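You operate a simulated robot arm through the tools that you are given. There is no shell and no other tool.

Carry out the task below with a simulated robot arm. There is one attempt and no reset: what you move stays moved.

JOB
The clock has stopped: wind it to FULL, set it to seven and start the pendulum.
Fine: shut the glass door again.

Only the result counts: the job must be done as asked and must still hold three seconds after the hand-in. Knocking over, shifting, dropping, spilling or breaking anything else fails it.

ROBOT AND FRAMES
A 6-joint arm with a two-finger parallel gripper, fixed in place. Base frame: the origin is on the floor under the middle of its stand, x ahead of it, y to its left, z up; the work surface is at about z = 82. Readings come in cm, degrees, newtons and seconds.
With the tool pointing down near the work surface it reaches from about 36 to 82 cm from the base axis. Its first joint turns from -166.0 to 166.0 degrees. Payload 3.91 kg.
Tool frame: the origin (TCP) lies between the finger pads and is the grasp point; the fingertips stand 3 cm ahead of it; z points along the fingers, y is the line along which they close. The gripper opens to 11 cm. The fingers are 2 cm wide and 1 cm thick; the gripper's body (4.8 by 11.2 cm) begins 5.5 cm behind the TCP.
Orientation is that of the tool frame in the base frame, as a unit quaternion [w, x, y, z]. With the fingers straight down and closing along the base's y, the tool's x points along the base's -x, its y along +y and its z along -z.

CONTROLS
- The arm moves only by the tool nudge_tool. Its argument "commands" is a list that holds one entry, the list of rows, each a list of 7 numbers: the shift along the tool's x, y, z in units of 400 mm (1.0 is 400 mm), then the turn, a rotation vector about the tool's x, y, z in units of 180 degrees (1.0 is 180 degrees), then the closure in counts, from 0 (fully open) to 255 (shut). In form: [[[dx, dy, dz, ax, ay, az, fingers], ...]]. A call has 1 to 20 rows; each row is the pose to reach, as a shift and turn from the pose commanded when the call began, along the tool's axes at that moment. A call with a number of a shift or a turn outside -1 to 1 is refused whole. A row lasts 0.2 s, in which the tool goes at most 5 cm and 8.6 degrees; a call with a longer step from one row to the next is refused whole, and so is a gripper value outside its range. A pose out of reach is approached as far as the arm can. The call stops where the force on the tool passes 60 N (or 10 N more than at its start, if that is more) or the arm is blocked; 0.2 s more then pass. Each finger travels about 4.5 cm/s and halts on what it meets, pressing with about 21 N; the grip force reading is that of the motor and also rises with nothing between the fingers. The clock runs only during rows and for 0.2 s after the last one: add rows that repeat a pose to give the fingers time. The reply holds the time, the measured pose of the TCP, the force on the tool along the base axes, the opening and the grip force, in the units named above and with some noise, with the torque about the TCP (base axes, N m) and any sound that the robot's microphone picked up.
- Cameras (640 x 400 px; columns grow to the right, rows downward): "scene" is fixed at [5.54, -64.63, 145.46]; the picture's right is [0.86, -0.51, 0.00], its down [-0.16, -0.28, -0.95] and it looks along [0.48, 0.82, -0.32] (base axes); focal length 340 px, centre (320, 200). "wrist" rides on the gripper at [7.7, 0.7, -11.4] in the tool frame; the picture's right is [-0.09, 1.00, 0.00], its down [-0.80, -0.07, -0.59] and it looks along [-0.59, -0.05, 0.80] (tool axes); focal length 270 px, centre (320, 200). There is no depth. A picture from a camera that has moved, and an enlarged one, comes with that camera's place and axes in the base frame and with its lens. The place of the scene camera against the robot may be out by one fixed shift of up to 1.8 cm in any direction.
- camera(camera): a new picture of that camera. It takes no simulated time.
- slide_trunk(by): slides the trunk up (or, below 0, down) by that many cm; the arm rides with it, the base frame stays. It gives what a move gives, with no picture.
- enlarge(camera, box): a new picture of the part [left, top, right, bottom] of that camera's present view, enlarged. It takes no simulated time.
- hand_in(): hands the job in; it is judged then, once.

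Nothing tells you positions but the pictures and the camera data. Unless the task says otherwise, let go and move clear before handing in.

The tools are called after "Call:" by a JSON object that holds its "op" and its "data". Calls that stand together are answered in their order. nudge_tool: Moves the arm, as the interface text tells. Its arguments: {"type":"object","properties":{"commands":{"type":"array","items":{"type":"array","items":{"type":"array","items":{"type":"number"}}}}},"required":["commands"]} The other tools are called the same way: slide_trunk (by) moves the trunk up or down; camera (camera) takes a picture; enlarge (camera, box) takes an enlarged picture of a part of a camera's view; hand_in () hands the job in.

At the start:

```text
time_s: 0.0
tcp_pos: [51.45, 22.18, 126.99]
orientation: [0.0, 0.0, 1.0, 0.0]
force: [0.7, 0.2, -0.1]
moment: [0.03, 0.0, -0.01]
grip_width: 11.0
grasp_force: 0.1
trunk travel left (down, up): [-50.0, 11.0]
```

scene: 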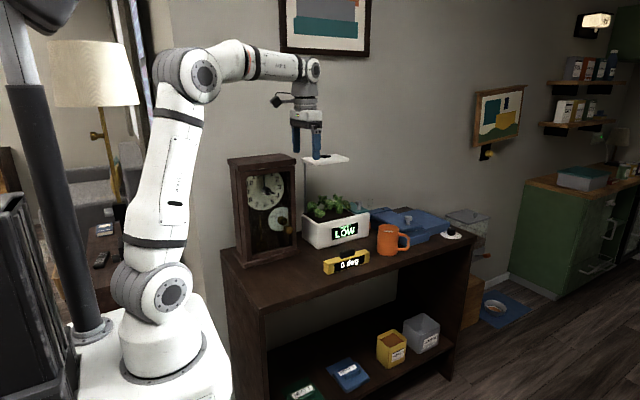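
wrist: 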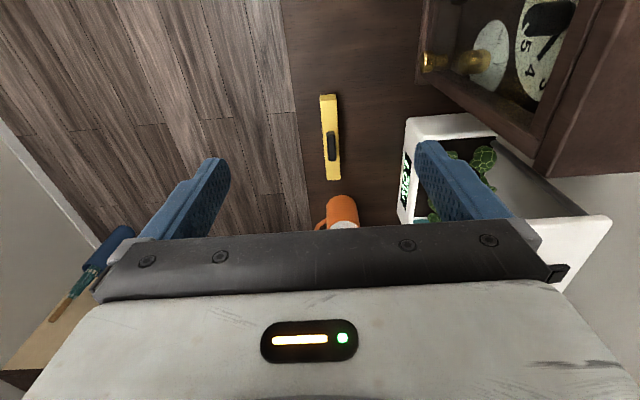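

I see a wooden clock case on the work surface behind a glass door, a planter, a mug, and a yellow level. I'll look closer at the clock first.

Call:
{"op": "enlarge", "data": {"camera": "scene", "box": [215, 140, 315, 275]}}

Call:
{"op": "enlarge", "data": {"camera": "scene", "box": [300, 180, 480, 290]}}

Call:
{"op": "enlarge", "data": {"camera": "wrist", "box": [400, 0, 640, 180]}}

```text
2.96 times, centred on (265, 208) of scene
camera zoom: at [5.54, -64.63, 145.46], right [0.86, -0.51, 0.0], down [-0.16, -0.28, -0.95], along [0.48, 0.82, -0.32], focal length 1008 px, centre (483, 178)
```

zoom: 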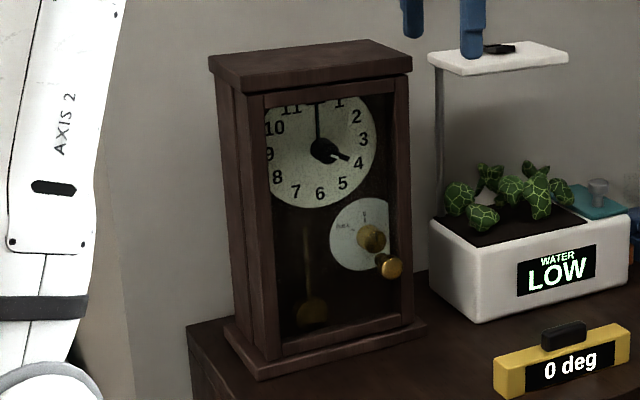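

```text
3.56 times, centred on (390, 235) of scene
camera zoom: at [5.54, -64.63, 145.46], right [0.86, -0.51, 0.0], down [-0.16, -0.28, -0.95], along [0.48, 0.82, -0.32], focal length 1209 px, centre (71, 76)
```

zoom: 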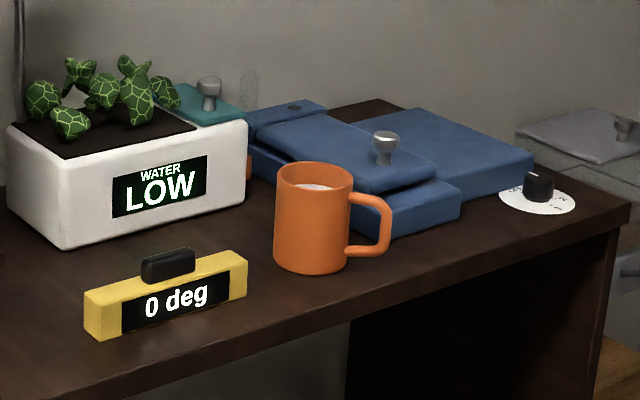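

```text
2.22 times, centred on (520, 90) of wrist
camera zoom: at [43.84, 22.88, 138.45], right [0.09, 1.0, 0.0], down [0.8, -0.07, 0.59], along [0.59, -0.05, -0.8], focal length 601 px, centre (-124, 444)
```

zoom: 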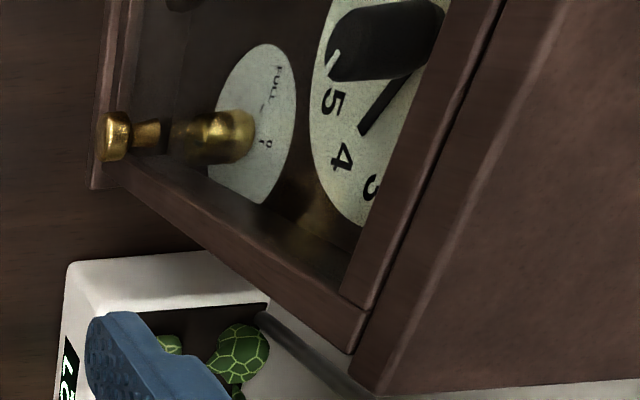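

The clock is at roughly x 38–56, y 38+, with its front facing −y. The gold door knob is near (52, 37, 97), and the hinge is on the robot's side. I'll swing the tool round to point along +y, well clear of the clock, so the wrist camera can look at its front.

Call:
{"op": "nudge_tool", "data": {"commands": [[[0.00575, -0.016967, 0.015, -0.02566, 0.02566, 0.02566, 0], [0.0115, -0.033933, 0.03, -0.05132, 0.05132, 0.05132, 0], [0.01725, -0.0509, 0.045, -0.07698, 0.07698, 0.07698, 0], [0.023, -0.067867, 0.06, -0.10264, 0.10264, 0.10264, 0], [0.02875, -0.084833, 0.075, -0.1283, 0.1283, 0.1283, 0], [0.0345, -0.1018, 0.09, -0.15396, 0.15396, 0.15396, 0], [0.04025, -0.118767, 0.105, -0.17962, 0.17962, 0.17962, 0], [0.046, -0.135733, 0.12, -0.20528, 0.20528, 0.20528, 0], [0.05175, -0.1527, 0.135, -0.23094, 0.23094, 0.23094, 0], [0.0575, -0.169667, 0.15, -0.2566, 0.2566, 0.2566, 0], [0.06325, -0.186633, 0.165, -0.28226, 0.28226, 0.28226, 0], [0.069, -0.2036, 0.18, -0.30792, 0.30792, 0.30792, 0], [0.07475, -0.220567, 0.195, -0.33358, 0.33358, 0.33358, 0], [0.0805, -0.237533, 0.21, -0.35924, 0.35924, 0.35924, 0], [0.08625, -0.2545, 0.225, -0.3849, 0.3849, 0.3849, 0], [0.08625, -0.2545, 0.225, -0.3849, 0.3849, 0.3849, 0]]]}}

Call:
{"op": "camera", "data": {"camera": "wrist"}}

Call:
{"op": "camera", "data": {"camera": "scene"}}

```text
time_s: 3.4
tcp_pos: [47.96, 11.87, 118.05]
orientation: [0.501, -0.5, -0.5, -0.5]
force: [0.1, 0.7, -0.3]
moment: [0.03, 0.01, -0.03]
grip_width: 10.99
grasp_force: 0.2
trunk travel left (down, up): [-50.0, 11.0]
```

```text
taken
camera wrist: at [48.79, 0.57, 125.71], right [1.0, 0.0, -0.09], down [-0.07, -0.59, -0.8], along [-0.05, 0.8, -0.59], focal length 270 px, centre (320, 200)
```

wrist: 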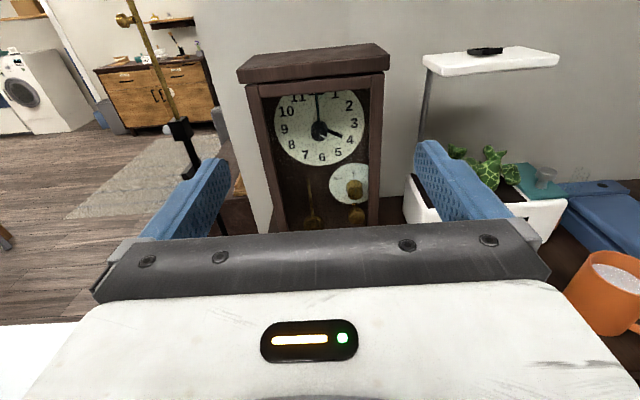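

```text
taken
```

scene: 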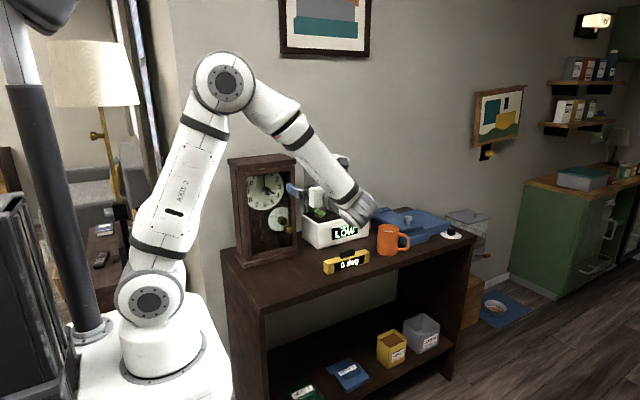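

The pose was reached, and the wrist camera now sees the clock front. I'll enlarge it to read the dials and locate the parts.

Call:
{"op": "enlarge", "data": {"camera": "wrist", "box": [230, 30, 410, 240]}}

Call:
{"op": "enlarge", "data": {"camera": "wrist", "box": [290, 150, 390, 235]}}

Call:
{"op": "enlarge", "data": {"camera": "wrist", "box": [265, 85, 375, 170]}}

```text
1.90 times, centred on (320, 135) of wrist
camera zoom: at [48.79, 0.57, 125.71], right [1.0, 0.0, -0.09], down [-0.07, -0.59, -0.8], along [-0.05, 0.8, -0.59], focal length 515 px, centre (320, 324)
```

zoom: 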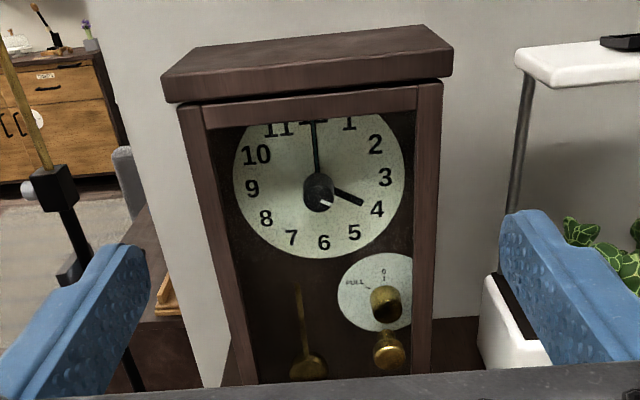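

```text
4.71 times, centred on (340, 192) of wrist
camera zoom: at [48.79, 0.57, 125.71], right [1.0, 0.0, -0.09], down [-0.07, -0.59, -0.8], along [-0.05, 0.8, -0.59], focal length 1272 px, centre (226, 235)
```

zoom: 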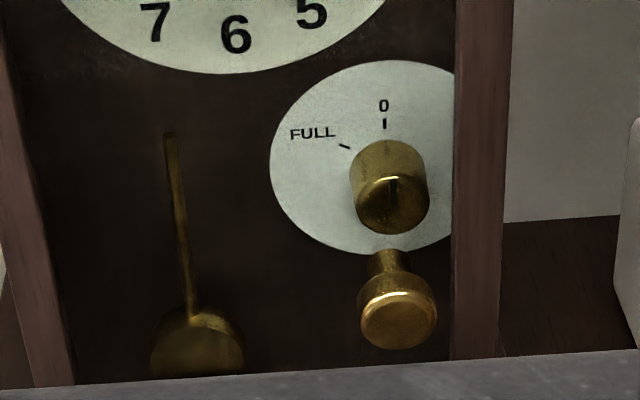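

```text
4.71 times, centred on (320, 128) of wrist
camera zoom: at [48.79, 0.57, 125.71], right [1.0, 0.0, -0.09], down [-0.07, -0.59, -0.8], along [-0.05, 0.8, -0.59], focal length 1272 px, centre (320, 541)
```

zoom: 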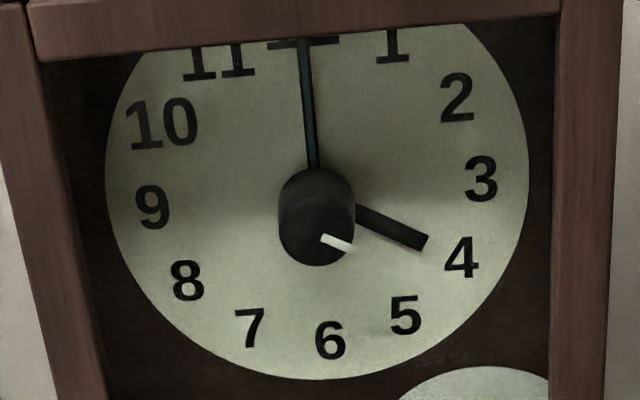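

The clock faces −y, its lid runs from x≈37 to 57, and its door knob is near (52.9, 38.7, 93). The clock hand knob points at 4 and the winding knob at 0. I'll lower the camera for a second viewpoint to fix depths and yaw.

Call:
{"op": "nudge_tool", "data": {"commands": [[[-0.1, 0, 0, 0, 0, 0, 0], [-0.2, 0, 0, 0, 0, 0, 0], [-0.3, 0, 0, 0, 0, 0, 0], [-0.3, 0, 0, 0, 0, 0, 0]]]}}

Call:
{"op": "enlarge", "data": {"camera": "wrist", "box": [220, 0, 420, 125]}}

Call:
{"op": "enlarge", "data": {"camera": "wrist", "box": [220, 110, 420, 235]}}

```text
time_s: 4.4
tcp_pos: [48.05, 12.03, 105.97]
orientation: [0.5, -0.5, -0.5, -0.499]
force: [0.7, 0.3, 0.2]
moment: [0.0, 0.01, 0.03]
grip_width: 10.99
grasp_force: 0.1
trunk travel left (down, up): [-50.0, 11.0]
```

```text
3.20 times, centred on (320, 62) of wrist
camera zoom: at [48.85, 0.63, 113.73], right [1.0, 0.0, -0.09], down [-0.07, -0.59, -0.8], along [-0.05, 0.8, -0.59], focal length 865 px, centre (320, 640)
```

zoom: 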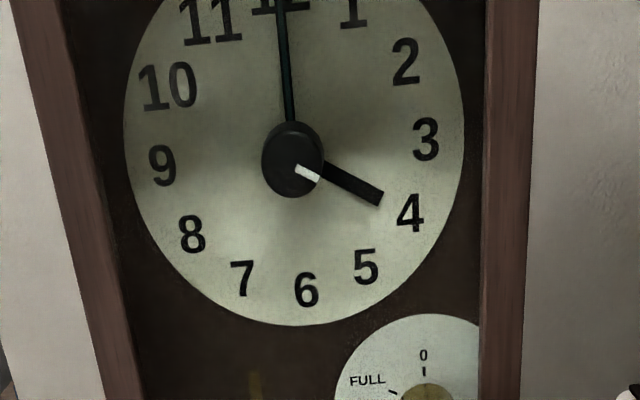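

```text
3.20 times, centred on (320, 172) of wrist
camera zoom: at [48.85, 0.63, 113.73], right [1.0, 0.0, -0.09], down [-0.07, -0.59, -0.8], along [-0.05, 0.8, -0.59], focal length 865 px, centre (320, 288)
```

zoom: 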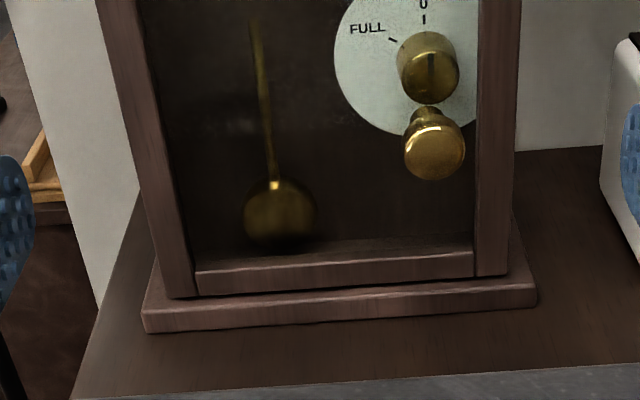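

The door's front plane is near y≈41.3, its hinge edge near x≈37.3, and its round knob, about 3 cm across, near (52.6, 38, 93.5). I'll roll the tool 90° so the fingers close vertically, letting the knob pivot in the pinch as the door swings. That also gives a side view for depth.

Call:
{"op": "nudge_tool", "data": {"commands": [[[-0.0204, 0.0105, 0.009, 0, 0, 0.04545, 0], [-0.0407, 0.0211, 0.018, 0, 0, 0.09091, 0], [-0.0611, 0.0316, 0.027, 0, 0, 0.13636, 0], [-0.0815, 0.0422, 0.036, 0, 0, 0.18182, 0], [-0.1018, 0.0527, 0.045, 0, 0, 0.22727, 0], [-0.1222, 0.0633, 0.054, 0, 0, 0.27273, 0], [-0.1425, 0.0738, 0.063, 0, 0, 0.31818, 0], [-0.1629, 0.0844, 0.072, 0, 0, 0.36364, 0], [-0.1833, 0.0949, 0.081, 0, 0, 0.40909, 0], [-0.2036, 0.1055, 0.09, 0, 0, 0.45455, 0], [-0.224, 0.116, 0.099, 0, 0, 0.5, 0], [-0.224, 0.116, 0.099, 0, 0, 0.5, 0]]]}}

Call:
{"op": "camera", "data": {"camera": "wrist"}}

Call:
{"op": "camera", "data": {"camera": "scene"}}

```text
time_s: 7.0
tcp_pos: [52.63, 15.81, 96.91]
orientation: [-0.707, 0.707, -0.001, -0.001]
force: [-0.3, 0.0, -0.3]
moment: [0.03, -0.01, 0.01]
grip_width: 11.0
grasp_force: 0.0
trunk travel left (down, up): [-50.0, 11.0]
```

```text
taken
camera wrist: at [60.39, 4.52, 96.36], right [-0.09, 0.0, -1.0], down [-0.8, -0.6, 0.07], along [-0.59, 0.8, 0.05], focal length 270 px, centre (320, 200)
```

wrist: 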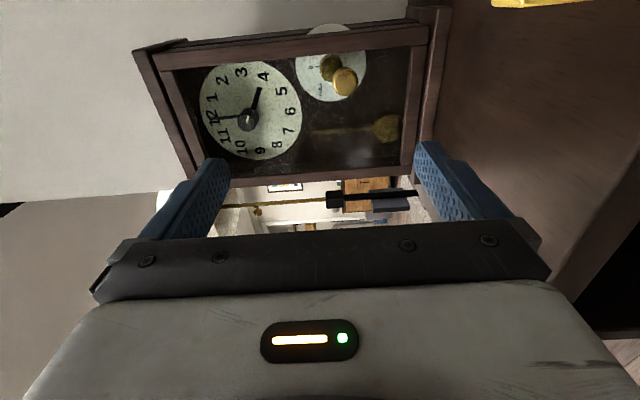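

```text
taken
```

scene: 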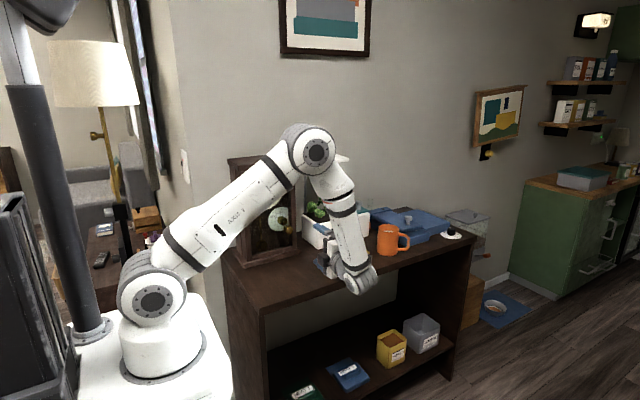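

Call:
{"op": "enlarge", "data": {"camera": "wrist", "box": [130, 0, 450, 200]}}

Call:
{"op": "enlarge", "data": {"camera": "wrist", "box": [280, 0, 440, 100]}}

```text
2.00 times, centred on (290, 100) of wrist
camera zoom: at [60.39, 4.52, 96.36], right [-0.09, 0.0, -1.0], down [-0.8, -0.6, 0.07], along [-0.59, 0.8, 0.05], focal length 541 px, centre (380, 400)
```

zoom: 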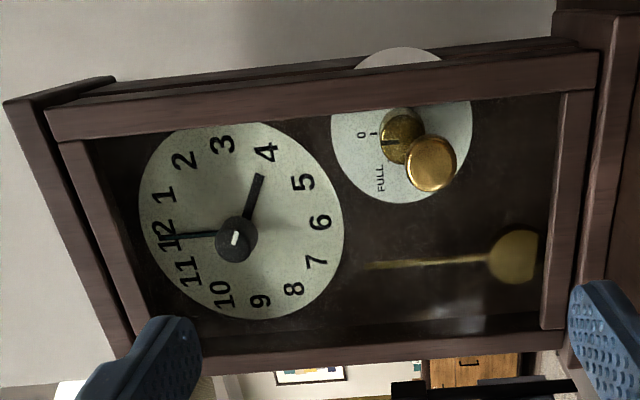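

```text
4.00 times, centred on (360, 50) of wrist
camera zoom: at [60.39, 4.52, 96.36], right [-0.09, 0.0, -1.0], down [-0.8, -0.6, 0.07], along [-0.59, 0.8, 0.05], focal length 1081 px, centre (160, 800)
```

zoom: 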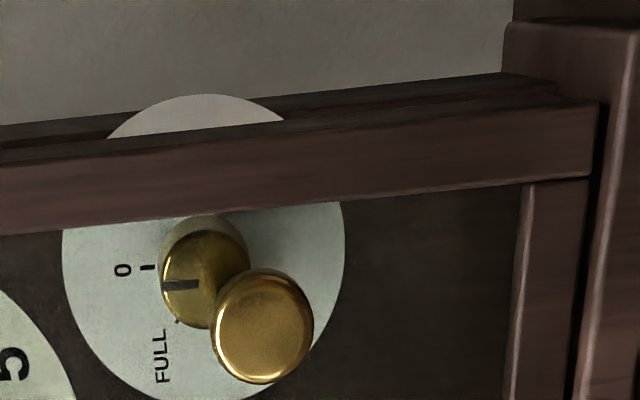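

The pieces agree across views: door knob front at about (52.5, 37.7, 93.9), winding knob at (53.0, 42.9, 95.7), hour knob at (47.1, 43.9, 108.1), and pendulum bob at (44.2, 43.3, 87.8). I'll approach the door knob with open fingers and stop short to check alignment.

Call:
{"op": "nudge_tool", "data": {"commands": [[[-0.002, 0.04, 0.05, 0, 0, 0, 0], [-0.002, 0.075, 0.13, 0, 0, 0, 0], [-0.002, 0.075, 0.22, 0, 0, 0, 0], [-0.002, 0.075, 0.3, 0, 0, 0, 0], [-0.002, 0.075, 0.36, 0, 0, 0, 0], [-0.002, 0.075, 0.4, 0, 0, 0, 0], [-0.002, 0.075, 0.4, 0, 0, 0, 0]]]}}

Call:
{"op": "camera", "data": {"camera": "wrist"}}

Call:
{"op": "camera", "data": {"camera": "scene"}}

```text
time_s: 8.6
tcp_pos: [52.47, 31.95, 94.05]
orientation: [0.707, -0.707, 0.001, 0.0]
force: [0.2, -0.3, 0.0]
moment: [-0.01, -0.03, -0.02]
grip_width: 10.99
grasp_force: 0.0
trunk travel left (down, up): [-50.0, 11.0]
```

```text
taken
camera wrist: at [60.29, 20.61, 93.36], right [-0.09, 0.0, -1.0], down [-0.8, -0.59, 0.07], along [-0.59, 0.8, 0.05], focal length 270 px, centre (320, 200)
```

wrist: 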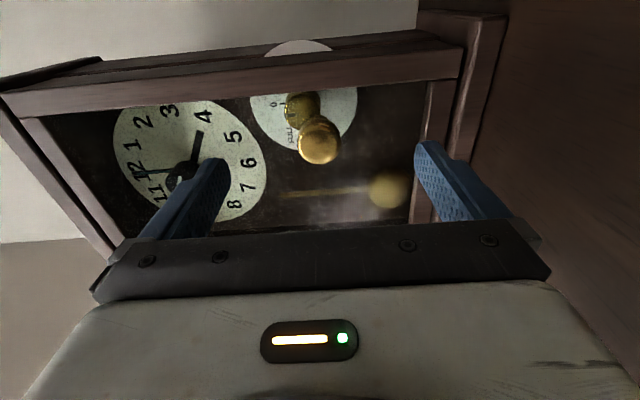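

```text
taken
```

scene: 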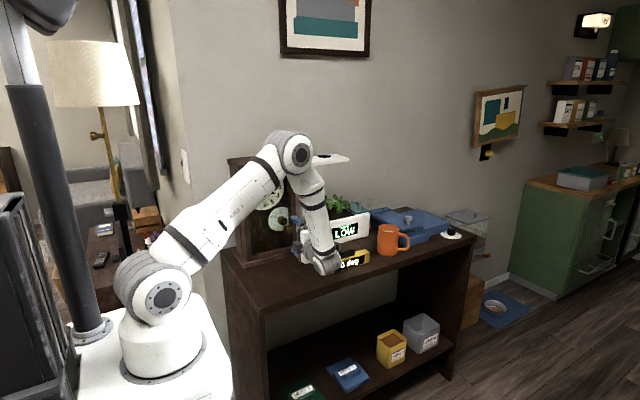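

Call:
{"op": "enlarge", "data": {"camera": "scene", "box": [270, 180, 400, 290]}}

Call:
{"op": "enlarge", "data": {"camera": "wrist", "box": [220, 60, 420, 200]}}

```text
3.64 times, centred on (335, 235) of scene
camera zoom: at [5.54, -64.63, 145.46], right [0.86, -0.51, 0.0], down [-0.16, -0.28, -0.95], along [0.48, 0.82, -0.32], focal length 1237 px, centre (266, 73)
```

zoom: 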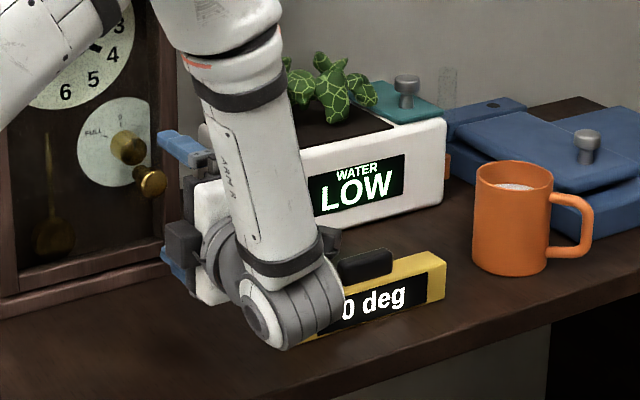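

```text
2.86 times, centred on (320, 130) of wrist
camera zoom: at [60.29, 20.61, 93.36], right [-0.09, 0.0, -1.0], down [-0.8, -0.59, 0.07], along [-0.59, 0.8, 0.05], focal length 772 px, centre (320, 400)
```

zoom: 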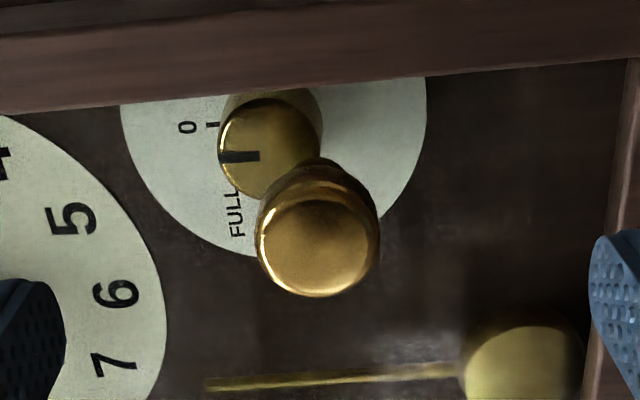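

The knob is centred between the fingers, and the wrist stays clear of the level, which starts at about x≈59. I'll advance and close on the knob.

Call:
{"op": "nudge_tool", "data": {"commands": [[[0.003, 0, 0.05, 0, 0, 0, 0], [0.003, 0, 0.1, 0, 0, 0, 0], [0.003, 0, 0.128, 0, 0, 0, 0], [0.003, 0, 0.128, 0, 0, 0, 120], [0.003, 0, 0.128, 0, 0, 0, 160], [0.003, 0, 0.128, 0, 0, 0, 255], [0.003, 0, 0.128, 0, 0, 0, 255], [0.003, 0, 0.128, 0, 0, 0, 255], [0.003, 0, 0.128, 0, 0, 0, 255], [0.003, 0, 0.128, 0, 0, 0, 255]]]}}

Call:
{"op": "camera", "data": {"camera": "wrist"}}

Call:
{"op": "enlarge", "data": {"camera": "scene", "box": [220, 140, 400, 290]}}

```text
time_s: 10.8
tcp_pos: [52.65, 36.99, 94.07]
orientation: [-0.707, 0.707, 0.001, 0.0]
force: [0.3, 1.4, 4.3]
moment: [-0.22, 0.0, -0.12]
grip_width: 2.99
grasp_force: 45.2
trunk travel left (down, up): [-50.0, 11.0]
```

```text
taken
camera wrist: at [60.41, 25.65, 93.43], right [-0.09, 0.0, -1.0], down [-0.8, -0.59, 0.07], along [-0.59, 0.8, 0.05], focal length 270 px, centre (320, 200)
```

wrist: 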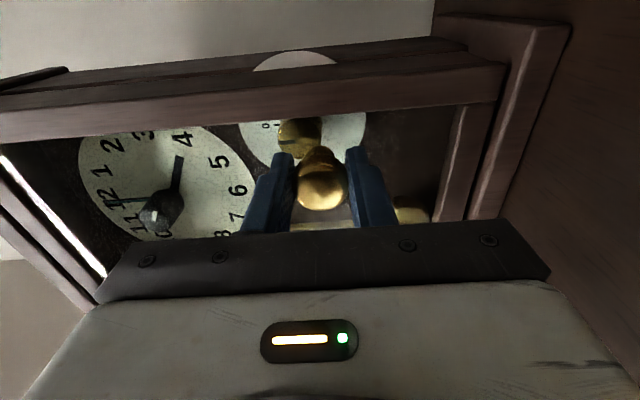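

```text
2.67 times, centred on (310, 215) of scene
camera zoom: at [5.54, -64.63, 145.46], right [0.86, -0.51, 0.0], down [-0.16, -0.28, -0.95], along [0.48, 0.82, -0.32], focal length 907 px, centre (347, 160)
```

zoom: 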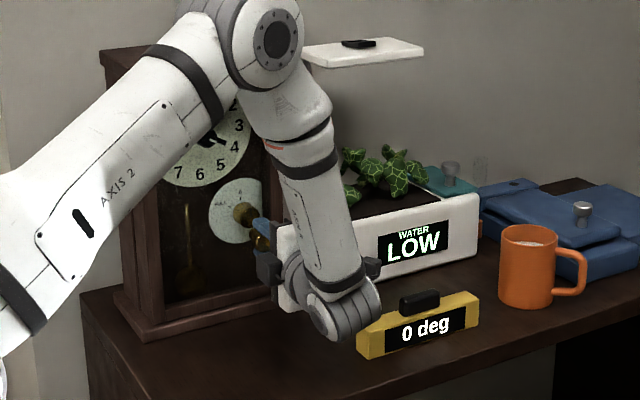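

The knob is gripped at 2.99 cm. Next I'll pull the door open along an arc about the hinge, taken as (37.6, 41.8), a small amount first to check the forces.

Call:
{"op": "nudge_tool", "data": {"commands": [[[-0.0035, 0, -0.0165, 0, 0, 0, 255], [-0.0086, 0, -0.0325, 0, 0, 0, 255], [-0.0138, 0, -0.048, 0, 0, 0, 255], [-0.02, 0, -0.0641, 0, 0, 0, 255], [-0.027, 0, -0.0795, 0, 0, 0, 255], [-0.0342, 0, -0.0946, 0, 0, 0, 255], [-0.0342, 0, -0.0946, 0, 0, 0, 255]]]}}

Call:
{"op": "camera", "data": {"camera": "wrist"}}

Call:
{"op": "enlarge", "data": {"camera": "scene", "box": [220, 140, 400, 290]}}

```text
time_s: 12.4
tcp_pos: [51.23, 33.12, 94.18]
orientation: [0.708, -0.707, 0.0, 0.0]
force: [8.0, 2.9, 13.0]
moment: [-0.21, 0.03, -1.27]
grip_width: 2.96
grasp_force: 44.8
trunk travel left (down, up): [-50.0, 11.0]
```

```text
taken
camera wrist: at [59.1, 21.84, 93.43], right [-0.09, 0.0, -1.0], down [-0.8, -0.59, 0.07], along [-0.59, 0.8, 0.05], focal length 270 px, centre (320, 200)
```

wrist: 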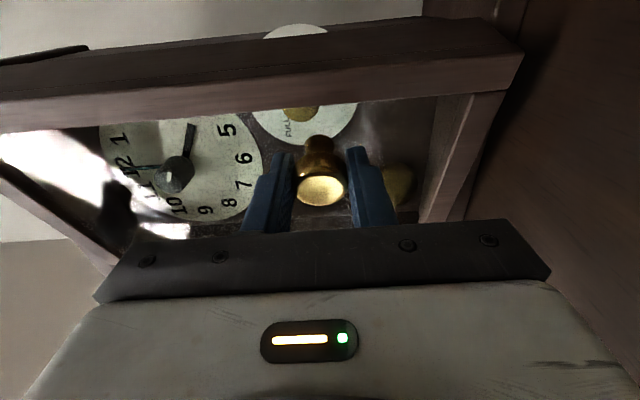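

```text
2.67 times, centred on (310, 215) of scene
camera zoom: at [5.54, -64.63, 145.46], right [0.86, -0.51, 0.0], down [-0.16, -0.28, -0.95], along [0.48, 0.82, -0.32], focal length 907 px, centre (347, 160)
```

zoom: 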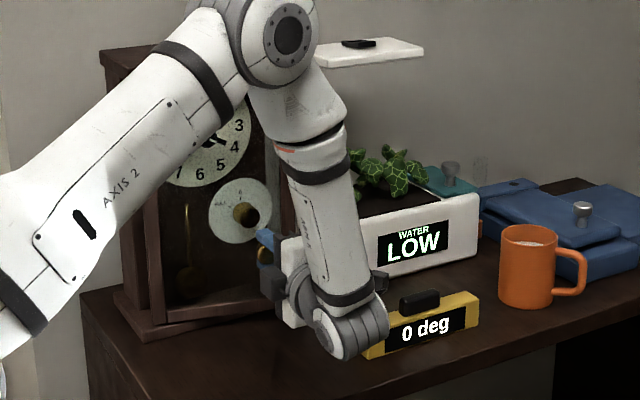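

The door is opening smoothly; the torque comes only from the knob resisting the pivot. I'll continue along the arc while turning the tool partly with the door.

Call:
{"op": "nudge_tool", "data": {"commands": [[[-0.0097, 0, -0.0117, 0, 0.0278, 0, 255], [-0.019, 0, -0.023, 0, 0.05, 0, 255], [-0.0319, 0, -0.0396, 0, 0.0667, 0, 255], [-0.045, 0, -0.0556, 0, 0.0778, 0, 255], [-0.0589, 0, -0.071, 0, 0.0889, 0, 255], [-0.0737, 0, -0.0856, 0, 0.1, 0, 255], [-0.094, 0, -0.1041, 0, 0.1111, 0, 255], [-0.094, 0, -0.1041, 0, 0.1111, 0, 255]]]}}

Call:
{"op": "camera", "data": {"camera": "wrist"}}

Call:
{"op": "enlarge", "data": {"camera": "scene", "box": [220, 120, 400, 290]}}

```text
time_s: 14.2
tcp_pos: [47.7, 28.81, 94.03]
orientation: [0.697, -0.695, 0.123, -0.124]
force: [20.9, -14.2, 22.8]
moment: [0.11, -0.01, -1.04]
grip_width: 2.96
grasp_force: 44.8
trunk travel left (down, up): [-50.0, 11.0]
```

```text
taken
camera wrist: at [51.1, 15.54, 93.38], right [-0.08, 0.03, -1.0], down [-0.96, -0.28, 0.07], along [-0.28, 0.96, 0.06], focal length 270 px, centre (320, 200)
```

wrist: 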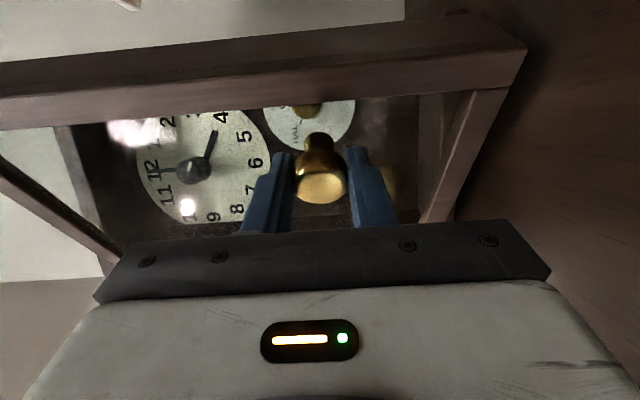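

```text
2.35 times, centred on (310, 205) of scene
camera zoom: at [5.54, -64.63, 145.46], right [0.86, -0.51, 0.0], down [-0.16, -0.28, -0.95], along [0.48, 0.82, -0.32], focal length 800 px, centre (344, 188)
```

zoom: 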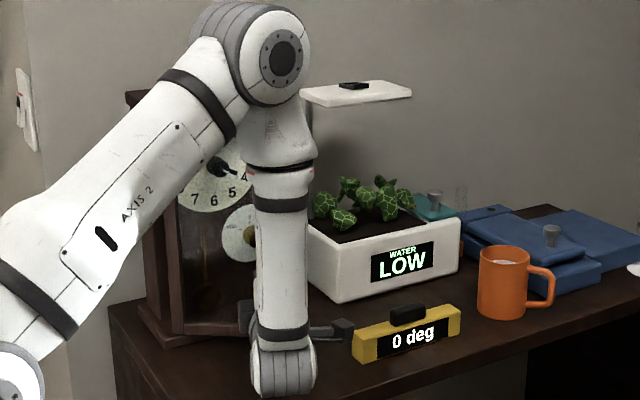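

The door is about 35° open. The side load suggests the true hinge is slightly left of my guess, so I'll release the knob and back off to see how the door sits.

Call:
{"op": "nudge_tool", "data": {"commands": [[[0, 0, 0, 0, 0, 0, 150], [0, 0, 0, 0, 0, 0, 100], [0, 0, 0, 0, 0, 0, 60], [0, 0, 0, 0, 0, 0, 60], [0, 0, -0.06, 0, 0, 0, 60], [0, 0, -0.13, 0, 0, 0, 60], [0, 0, -0.2, 0, 0, 0, 60], [0, 0, -0.2, 0, 0, 0, 60]]]}}

Call:
{"op": "camera", "data": {"camera": "wrist"}}

Call:
{"op": "enlarge", "data": {"camera": "scene", "box": [220, 120, 400, 290]}}

```text
time_s: 16.0
tcp_pos: [44.77, 21.59, 93.94]
orientation: [0.697, -0.696, 0.121, -0.122]
force: [0.8, 0.5, 0.4]
moment: [0.0, 0.01, -0.01]
grip_width: 8.43
grasp_force: 0.0
trunk travel left (down, up): [-50.0, 11.0]
```

```text
taken
camera wrist: at [48.2, 8.21, 93.37], right [-0.08, 0.03, -1.0], down [-0.96, -0.29, 0.07], along [-0.28, 0.96, 0.05], focal length 270 px, centre (320, 200)
```

wrist: 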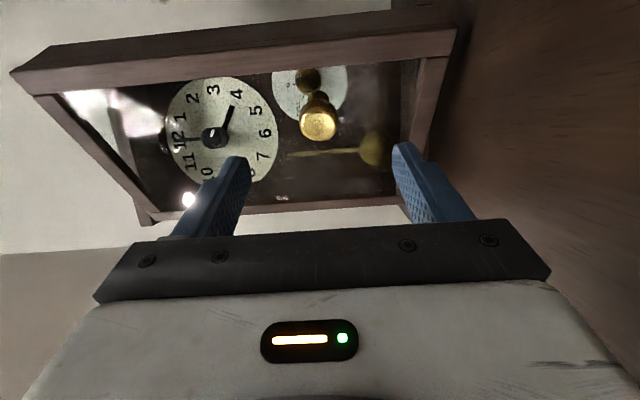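

```text
2.35 times, centred on (310, 205) of scene
camera zoom: at [5.54, -64.63, 145.46], right [0.86, -0.51, 0.0], down [-0.16, -0.28, -0.95], along [0.48, 0.82, -0.32], focal length 800 px, centre (344, 188)
```

zoom: 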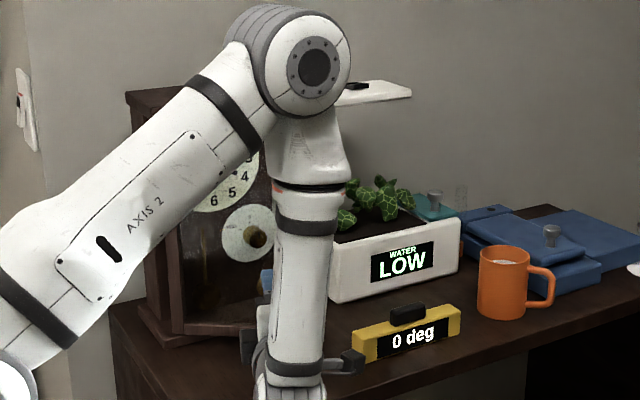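

The door stays where I left it, roughly 33° open. I'll close the fingers, back away, and come round to the right of the door's free edge so I can sweep it further open from inside.

Call:
{"op": "nudge_tool", "data": {"commands": [[[0.0338, -0.05, -0.0489, 0, -0.0222, 0, 120], [0.0675, -0.1, -0.0978, 0, -0.0444, 0, 180], [0.141, -0.15, -0.0951, 0, -0.0667, 0, 255], [0.2233, -0.175, -0.0651, 0, -0.0889, 0, 255], [0.3055, -0.175, -0.0352, 0, -0.1111, 0, 255], [0.3359, -0.175, 0.0424, 0, -0.1111, 0, 255], [0.3017, -0.175, 0.1364, 0, -0.1111, 0, 255], [0.2675, -0.175, 0.2304, 0, -0.1111, 0, 255], [0.2675, -0.175, 0.2304, 0, -0.1111, 0, 255]]]}}

Call:
{"op": "camera", "data": {"camera": "wrist"}}

Call:
{"op": "camera", "data": {"camera": "scene"}}

```text
time_s: 18.0
tcp_pos: [58.05, 26.66, 100.98]
orientation: [-0.707, 0.707, 0.0, -0.001]
force: [-0.2, 0.0, -0.5]
moment: [-0.02, -0.01, 0.0]
grip_width: 0.01
grasp_force: 20.6
trunk travel left (down, up): [-50.0, 11.0]
```

```text
taken
camera wrist: at [65.96, 15.28, 100.34], right [-0.09, 0.0, -1.0], down [-0.8, -0.6, 0.07], along [-0.59, 0.8, 0.05], focal length 270 px, centre (320, 200)
```

wrist: 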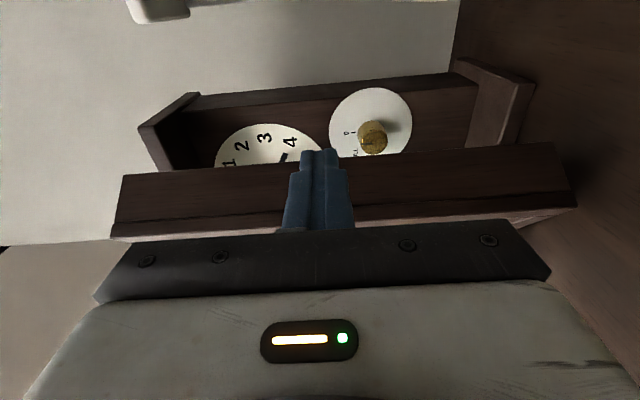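

```text
taken
```

scene: 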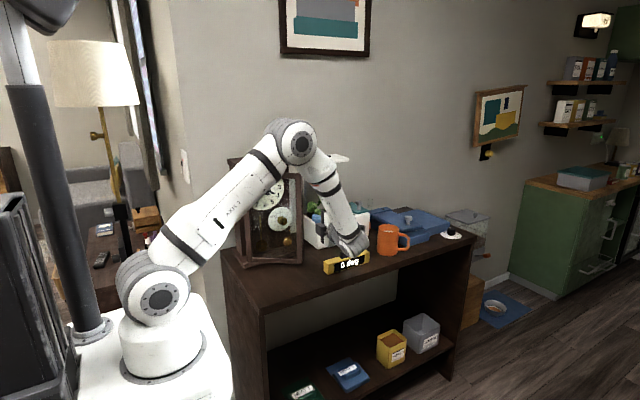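

From here the door shows as a thick frame, about 3.6 cm deep, open roughly 33°, with its back edge near (55.8, 33.5). I'll slip the closed fingers behind that edge and sweep it left along its arc.

Call:
{"op": "nudge_tool", "data": {"commands": [[[0, 0, 0.0875, 0, 0, 0, 255], [0, 0, 0.1625, 0, 0, 0, 255], [-0.015, 0, 0.1625, 0, 0, 0, 255], [-0.03, 0, 0.1625, 0, 0, 0, 255], [-0.0425, 0, 0.1475, 0, 0, 0, 255], [-0.0588, 0, 0.116, 0, 0, 0, 255], [-0.07, 0, 0.097, 0, 0, 0, 255], [-0.0813, 0, 0.0788, 0, 0, 0, 255], [-0.095, 0, 0.061, 0, 0, 0, 255], [-0.1088, 0, 0.0438, 0, 0, 0, 255], [-0.1088, 0, 0.0438, 0, 0, 0, 255]]]}}

Call:
{"op": "camera", "data": {"camera": "wrist"}}

Call:
{"op": "camera", "data": {"camera": "scene"}}

```text
time_s: 20.4
tcp_pos: [54.18, 27.88, 100.89]
orientation: [0.708, -0.706, 0.003, 0.0]
force: [35.5, -27.2, -0.5]
moment: [-0.07, -0.11, 0.27]
grip_width: 0.0
grasp_force: 21.0
trunk travel left (down, up): [-50.0, 11.0]
```

```text
taken
camera wrist: at [61.89, 16.5, 100.17], right [-0.09, 0.0, -1.0], down [-0.8, -0.59, 0.07], along [-0.59, 0.81, 0.06], focal length 270 px, centre (320, 200)
```

wrist: 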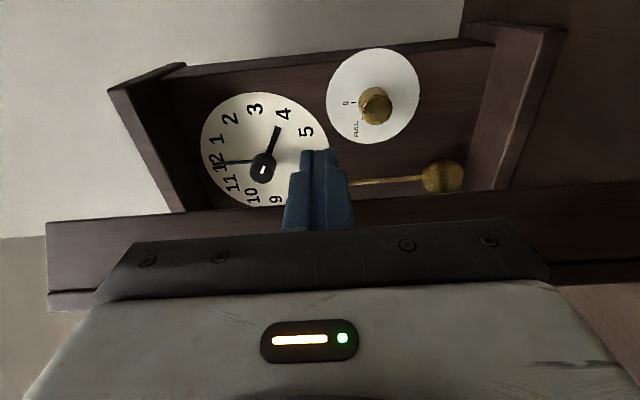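

```text
taken
```

scene: 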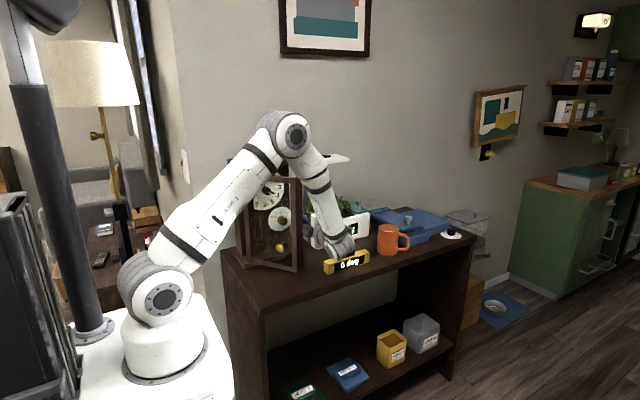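

The reaction is purely radial, so I'm pressing the edge toward the hinge. My arc radius is a bit small, so I'll relieve that load and check that the clock hasn't moved.

Call:
{"op": "nudge_tool", "data": {"commands": [[[0.0125, 0, -0.0125, 0, 0, 0, 255], [0.025, 0, -0.02, 0, 0, 0, 255], [0.025, 0, -0.02, 0, 0, 0, 255]]]}}

Call:
{"op": "enlarge", "data": {"camera": "scene", "box": [215, 140, 315, 275]}}

Call:
{"op": "enlarge", "data": {"camera": "scene", "box": [270, 180, 400, 290]}}

Call:
{"op": "camera", "data": {"camera": "wrist"}}

```text
time_s: 21.2
tcp_pos: [54.67, 27.53, 100.95]
orientation: [-0.707, 0.707, 0.0, -0.001]
force: [0.3, -0.1, 0.3]
moment: [0.03, -0.02, -0.01]
grip_width: 0.0
grasp_force: 20.9
trunk travel left (down, up): [-50.0, 11.0]
```

```text
2.96 times, centred on (265, 208) of scene
camera zoom: at [5.54, -64.63, 145.46], right [0.86, -0.51, 0.0], down [-0.16, -0.28, -0.95], along [0.48, 0.82, -0.32], focal length 1008 px, centre (483, 178)
```

zoom: 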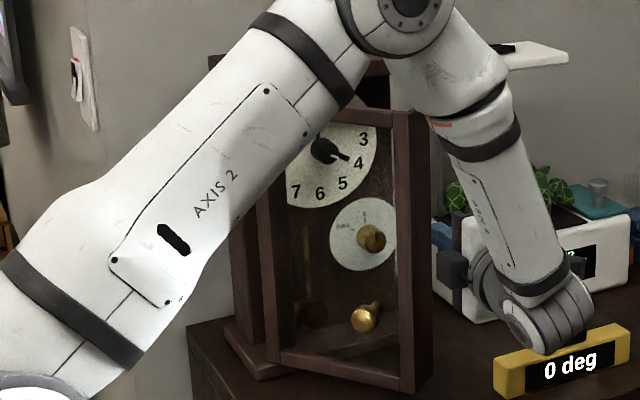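

```text
3.64 times, centred on (335, 235) of scene
camera zoom: at [5.54, -64.63, 145.46], right [0.86, -0.51, 0.0], down [-0.16, -0.28, -0.95], along [0.48, 0.82, -0.32], focal length 1237 px, centre (266, 73)
```

zoom: 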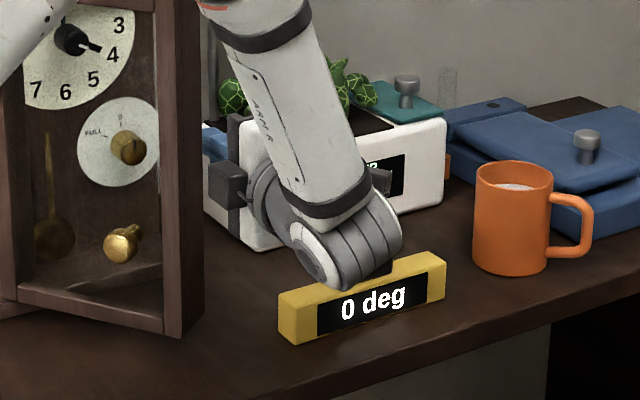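

```text
taken
camera wrist: at [62.42, 16.18, 100.34], right [-0.09, 0.0, -1.0], down [-0.8, -0.6, 0.07], along [-0.59, 0.8, 0.05], focal length 270 px, centre (320, 200)
```

wrist: 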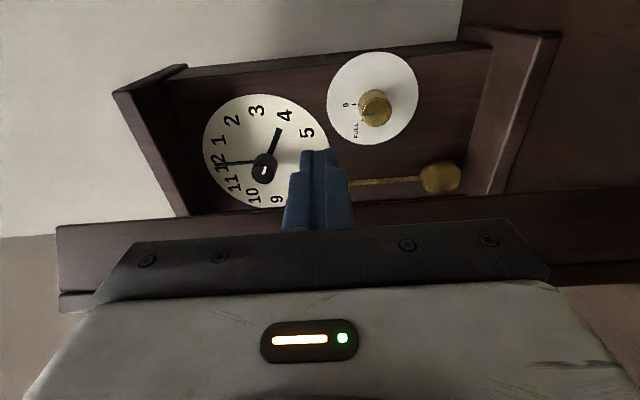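

The clock hasn't moved and the door is roughly 50° open. I'll continue the sweep on a wider arc with more pull toward −y, so friction helps instead of locking the edge.

Call:
{"op": "nudge_tool", "data": {"commands": [[[-0.015, 0, -0.015, 0, 0, 0, 255], [-0.031, 0, -0.027, 0, 0, 0, 255], [-0.0468, 0, -0.0403, 0, 0, 0, 255], [-0.064, 0, -0.0583, 0, 0, 0, 255], [-0.0818, 0, -0.0775, 0, 0, 0, 255], [-0.0995, 0, -0.0963, 0, 0, 0, 255], [-0.1178, 0, -0.115, 0, 0, 0, 255], [-0.1178, 0, -0.115, 0, 0, 0, 255]]]}}

Call:
{"op": "camera", "data": {"camera": "wrist"}}

Call:
{"op": "camera", "data": {"camera": "scene"}}

```text
time_s: 23.0
tcp_pos: [49.95, 22.92, 101.07]
orientation: [0.707, -0.707, 0.0, 0.001]
force: [0.1, -1.1, -1.2]
moment: [0.01, -0.04, 0.0]
grip_width: 0.0
grasp_force: 21.0
trunk travel left (down, up): [-50.0, 11.0]
```

```text
taken
camera wrist: at [57.72, 11.54, 100.36], right [-0.09, 0.0, -1.0], down [-0.8, -0.6, 0.07], along [-0.59, 0.8, 0.05], focal length 270 px, centre (320, 200)
```

wrist: 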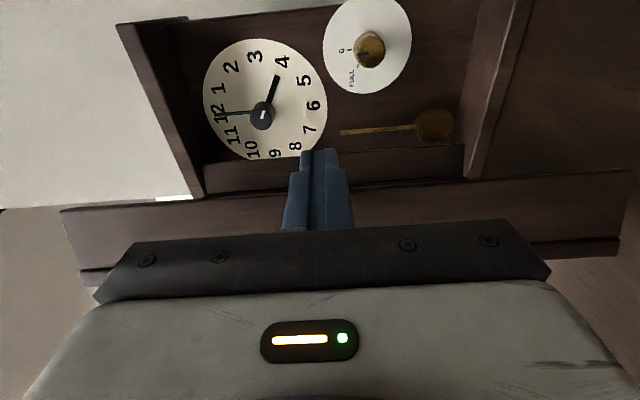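

```text
taken
```

scene: 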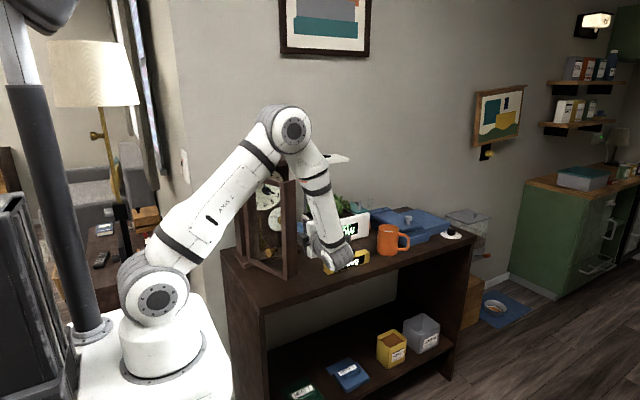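

Call:
{"op": "nudge_tool", "data": {"commands": [[[-0.019, 0, -0.013, 0, 0, 0, 255], [-0.0388, 0, -0.025, 0, 0, 0, 255], [-0.0594, 0, -0.035, 0, 0, 0, 255], [-0.08, 0, -0.045, 0, 0, 0, 255], [-0.1013, 0, -0.054, 0, 0, 0, 255], [-0.1225, 0, -0.0625, 0, 0, 0, 255], [-0.1444, 0, -0.07, 0, 0, 0, 255], [-0.1663, 0, -0.0775, 0, 0, 0, 255], [-0.1888, 0, -0.083, 0, 0, 0, 255], [-0.2113, 0, -0.0875, 0, 0, 0, 255], [-0.2344, 0, -0.09, 0, 0, 0, 255], [-0.2575, 0, -0.0925, 0, 0, 0, 255], [-0.2575, 0, -0.0925, 0, 0, 0, 255]]]}}

Call:
{"op": "camera", "data": {"camera": "wrist"}}

Call:
{"op": "camera", "data": {"camera": "scene"}}

```text
time_s: 25.8
tcp_pos: [39.57, 19.2, 101.12]
orientation: [-0.707, 0.707, 0.001, -0.001]
force: [0.4, 0.8, -0.9]
moment: [-0.03, 0.03, -0.01]
grip_width: 0.0
grasp_force: 20.9
trunk travel left (down, up): [-50.0, 11.0]
```

```text
taken
camera wrist: at [47.44, 7.87, 100.4], right [-0.09, 0.0, -1.0], down [-0.8, -0.6, 0.07], along [-0.59, 0.8, 0.05], focal length 270 px, centre (320, 200)
```

wrist: 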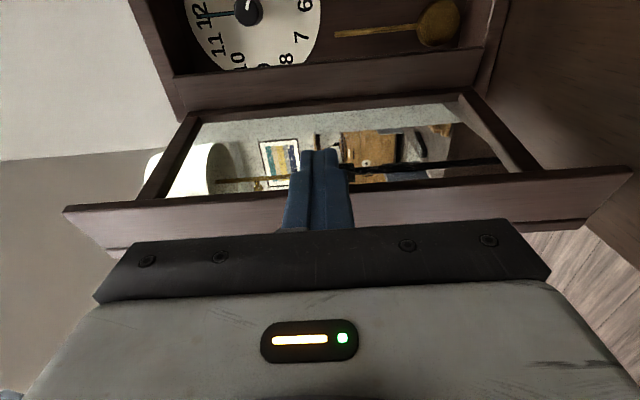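

```text
taken
```

scene: 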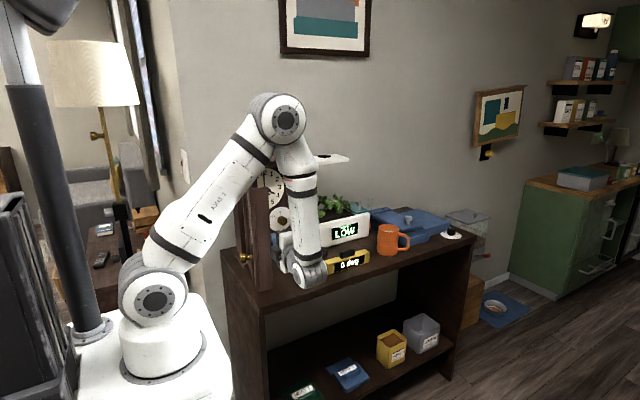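

The door is about 90° open with almost no load. I'll push it a bit further for working room, then look at the result.

Call:
{"op": "nudge_tool", "data": {"commands": [[[-0.025, 0, 0, 0, 0, 0, 255], [-0.05, 0, 0, 0, 0, 0, 255], [-0.075, 0, 0.002, 0, 0, 0, 255], [-0.1, 0, 0.004, 0, 0, 0, 255], [-0.1, 0, 0.004, 0, 0, 0, 255]]]}}

Call:
{"op": "camera", "data": {"camera": "wrist"}}

Call:
{"op": "enlarge", "data": {"camera": "scene", "box": [200, 80, 380, 300]}}

```text
time_s: 27.0
tcp_pos: [35.58, 19.39, 101.04]
orientation: [0.707, -0.707, 0.0, -0.001]
force: [-0.2, -0.2, 0.0]
moment: [0.02, 0.02, -0.02]
grip_width: 0.01
grasp_force: 20.7
trunk travel left (down, up): [-50.0, 11.0]
```

```text
taken
camera wrist: at [43.42, 8.03, 100.42], right [-0.09, 0.0, -1.0], down [-0.8, -0.6, 0.07], along [-0.59, 0.8, 0.05], focal length 270 px, centre (320, 200)
```

wrist: 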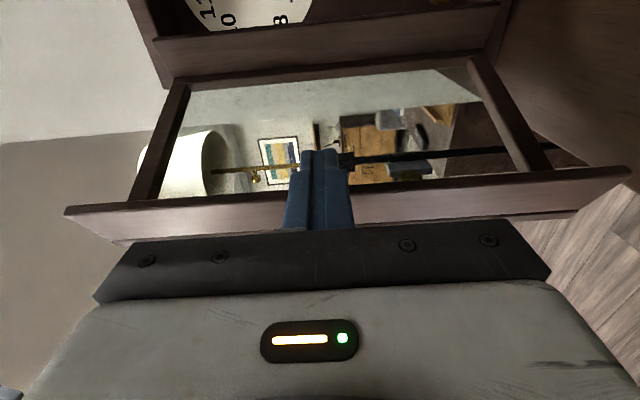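

```text
1.82 times, centred on (290, 190) of scene
camera zoom: at [5.54, -64.63, 145.46], right [0.86, -0.51, 0.0], down [-0.16, -0.28, -0.95], along [0.48, 0.82, -0.32], focal length 618 px, centre (374, 218)
```

zoom: 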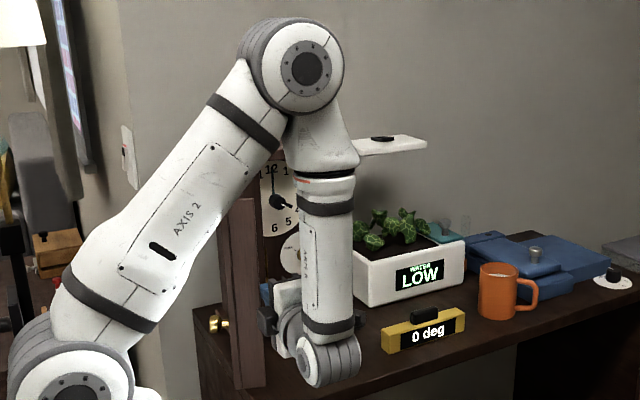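

The door is open about 105° and stays there. I'll bring the tool back in front of the clock, with the camera rolled on top, for a clear look at the exposed knobs and pendulum.

Call:
{"op": "nudge_tool", "data": {"commands": [[[0.075, 0, 0, 0, 0, 0, 255], [0.16, 0, -0.02, 0, 0, 0, 255], [0.25, -0.02, -0.06, 0, 0, -0.0454, 180], [0.3, -0.04, -0.11, 0, 0, -0.0909, 139], [0.335, -0.05, -0.15, 0, 0, -0.1363, 139], [0.335, -0.05, -0.15, 0, 0, -0.1818, 139], [0.335, -0.05, -0.15, 0, 0, -0.2272, 139], [0.335, -0.05, -0.15, 0, 0, -0.2727, 139], [0.335, -0.05, -0.15, 0, 0, -0.3181, 139], [0.335, -0.05, -0.15, 0, 0, -0.3636, 139], [0.335, -0.05, -0.15, 0, 0, -0.409, 139], [0.335, -0.05, -0.15, 0, 0, -0.4545, 139], [0.335, -0.05, -0.15, 0, 0, -0.5, 139], [0.335, -0.05, -0.15, 0, 0, -0.5, 139]]]}}

Call:
{"op": "camera", "data": {"camera": "wrist"}}

Call:
{"op": "enlarge", "data": {"camera": "wrist", "box": [230, 0, 410, 112]}}

Call:
{"op": "enlarge", "data": {"camera": "wrist", "box": [230, 110, 410, 222]}}

```text
time_s: 30.0
tcp_pos: [49.07, 13.34, 103.09]
orientation: [-0.5, 0.499, 0.501, 0.5]
force: [0.1, 0.4, -0.2]
moment: [0.04, 0.03, -0.03]
grip_width: 4.99
grasp_force: 0.0
trunk travel left (down, up): [-50.0, 11.0]
```

```text
taken
camera wrist: at [49.82, 1.98, 110.76], right [1.0, 0.0, -0.09], down [-0.07, -0.59, -0.8], along [-0.05, 0.8, -0.59], focal length 270 px, centre (320, 200)
```

wrist: 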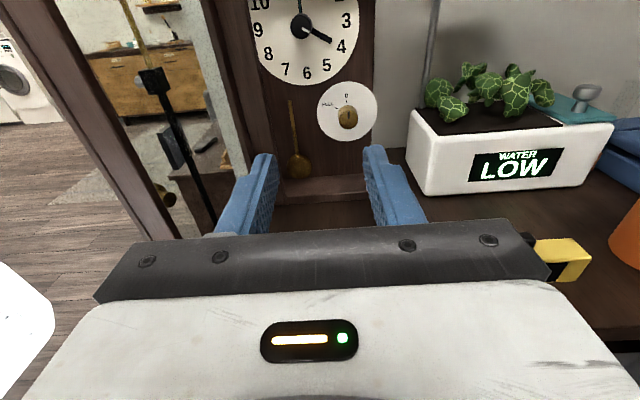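

```text
3.56 times, centred on (320, 56) of wrist
camera zoom: at [49.82, 1.98, 110.76], right [1.0, 0.0, -0.09], down [-0.07, -0.59, -0.8], along [-0.05, 0.8, -0.59], focal length 961 px, centre (320, 712)
```

zoom: 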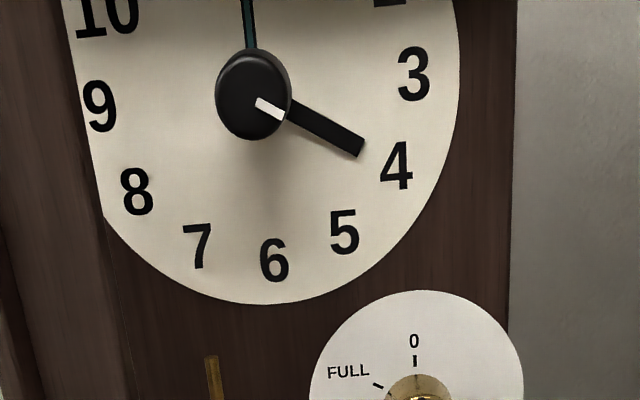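

```text
3.56 times, centred on (320, 166) of wrist
camera zoom: at [49.82, 1.98, 110.76], right [1.0, 0.0, -0.09], down [-0.07, -0.59, -0.8], along [-0.05, 0.8, -0.59], focal length 961 px, centre (320, 321)
```

zoom: 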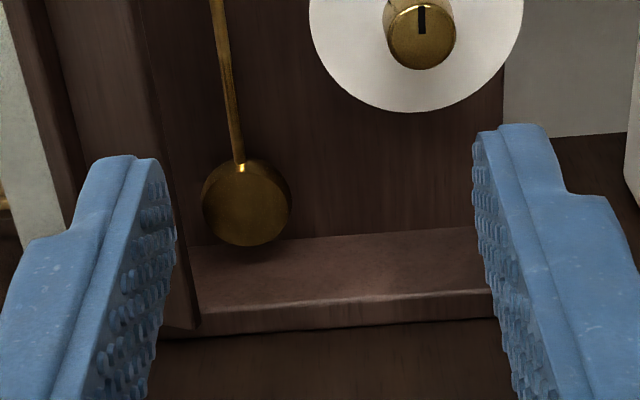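

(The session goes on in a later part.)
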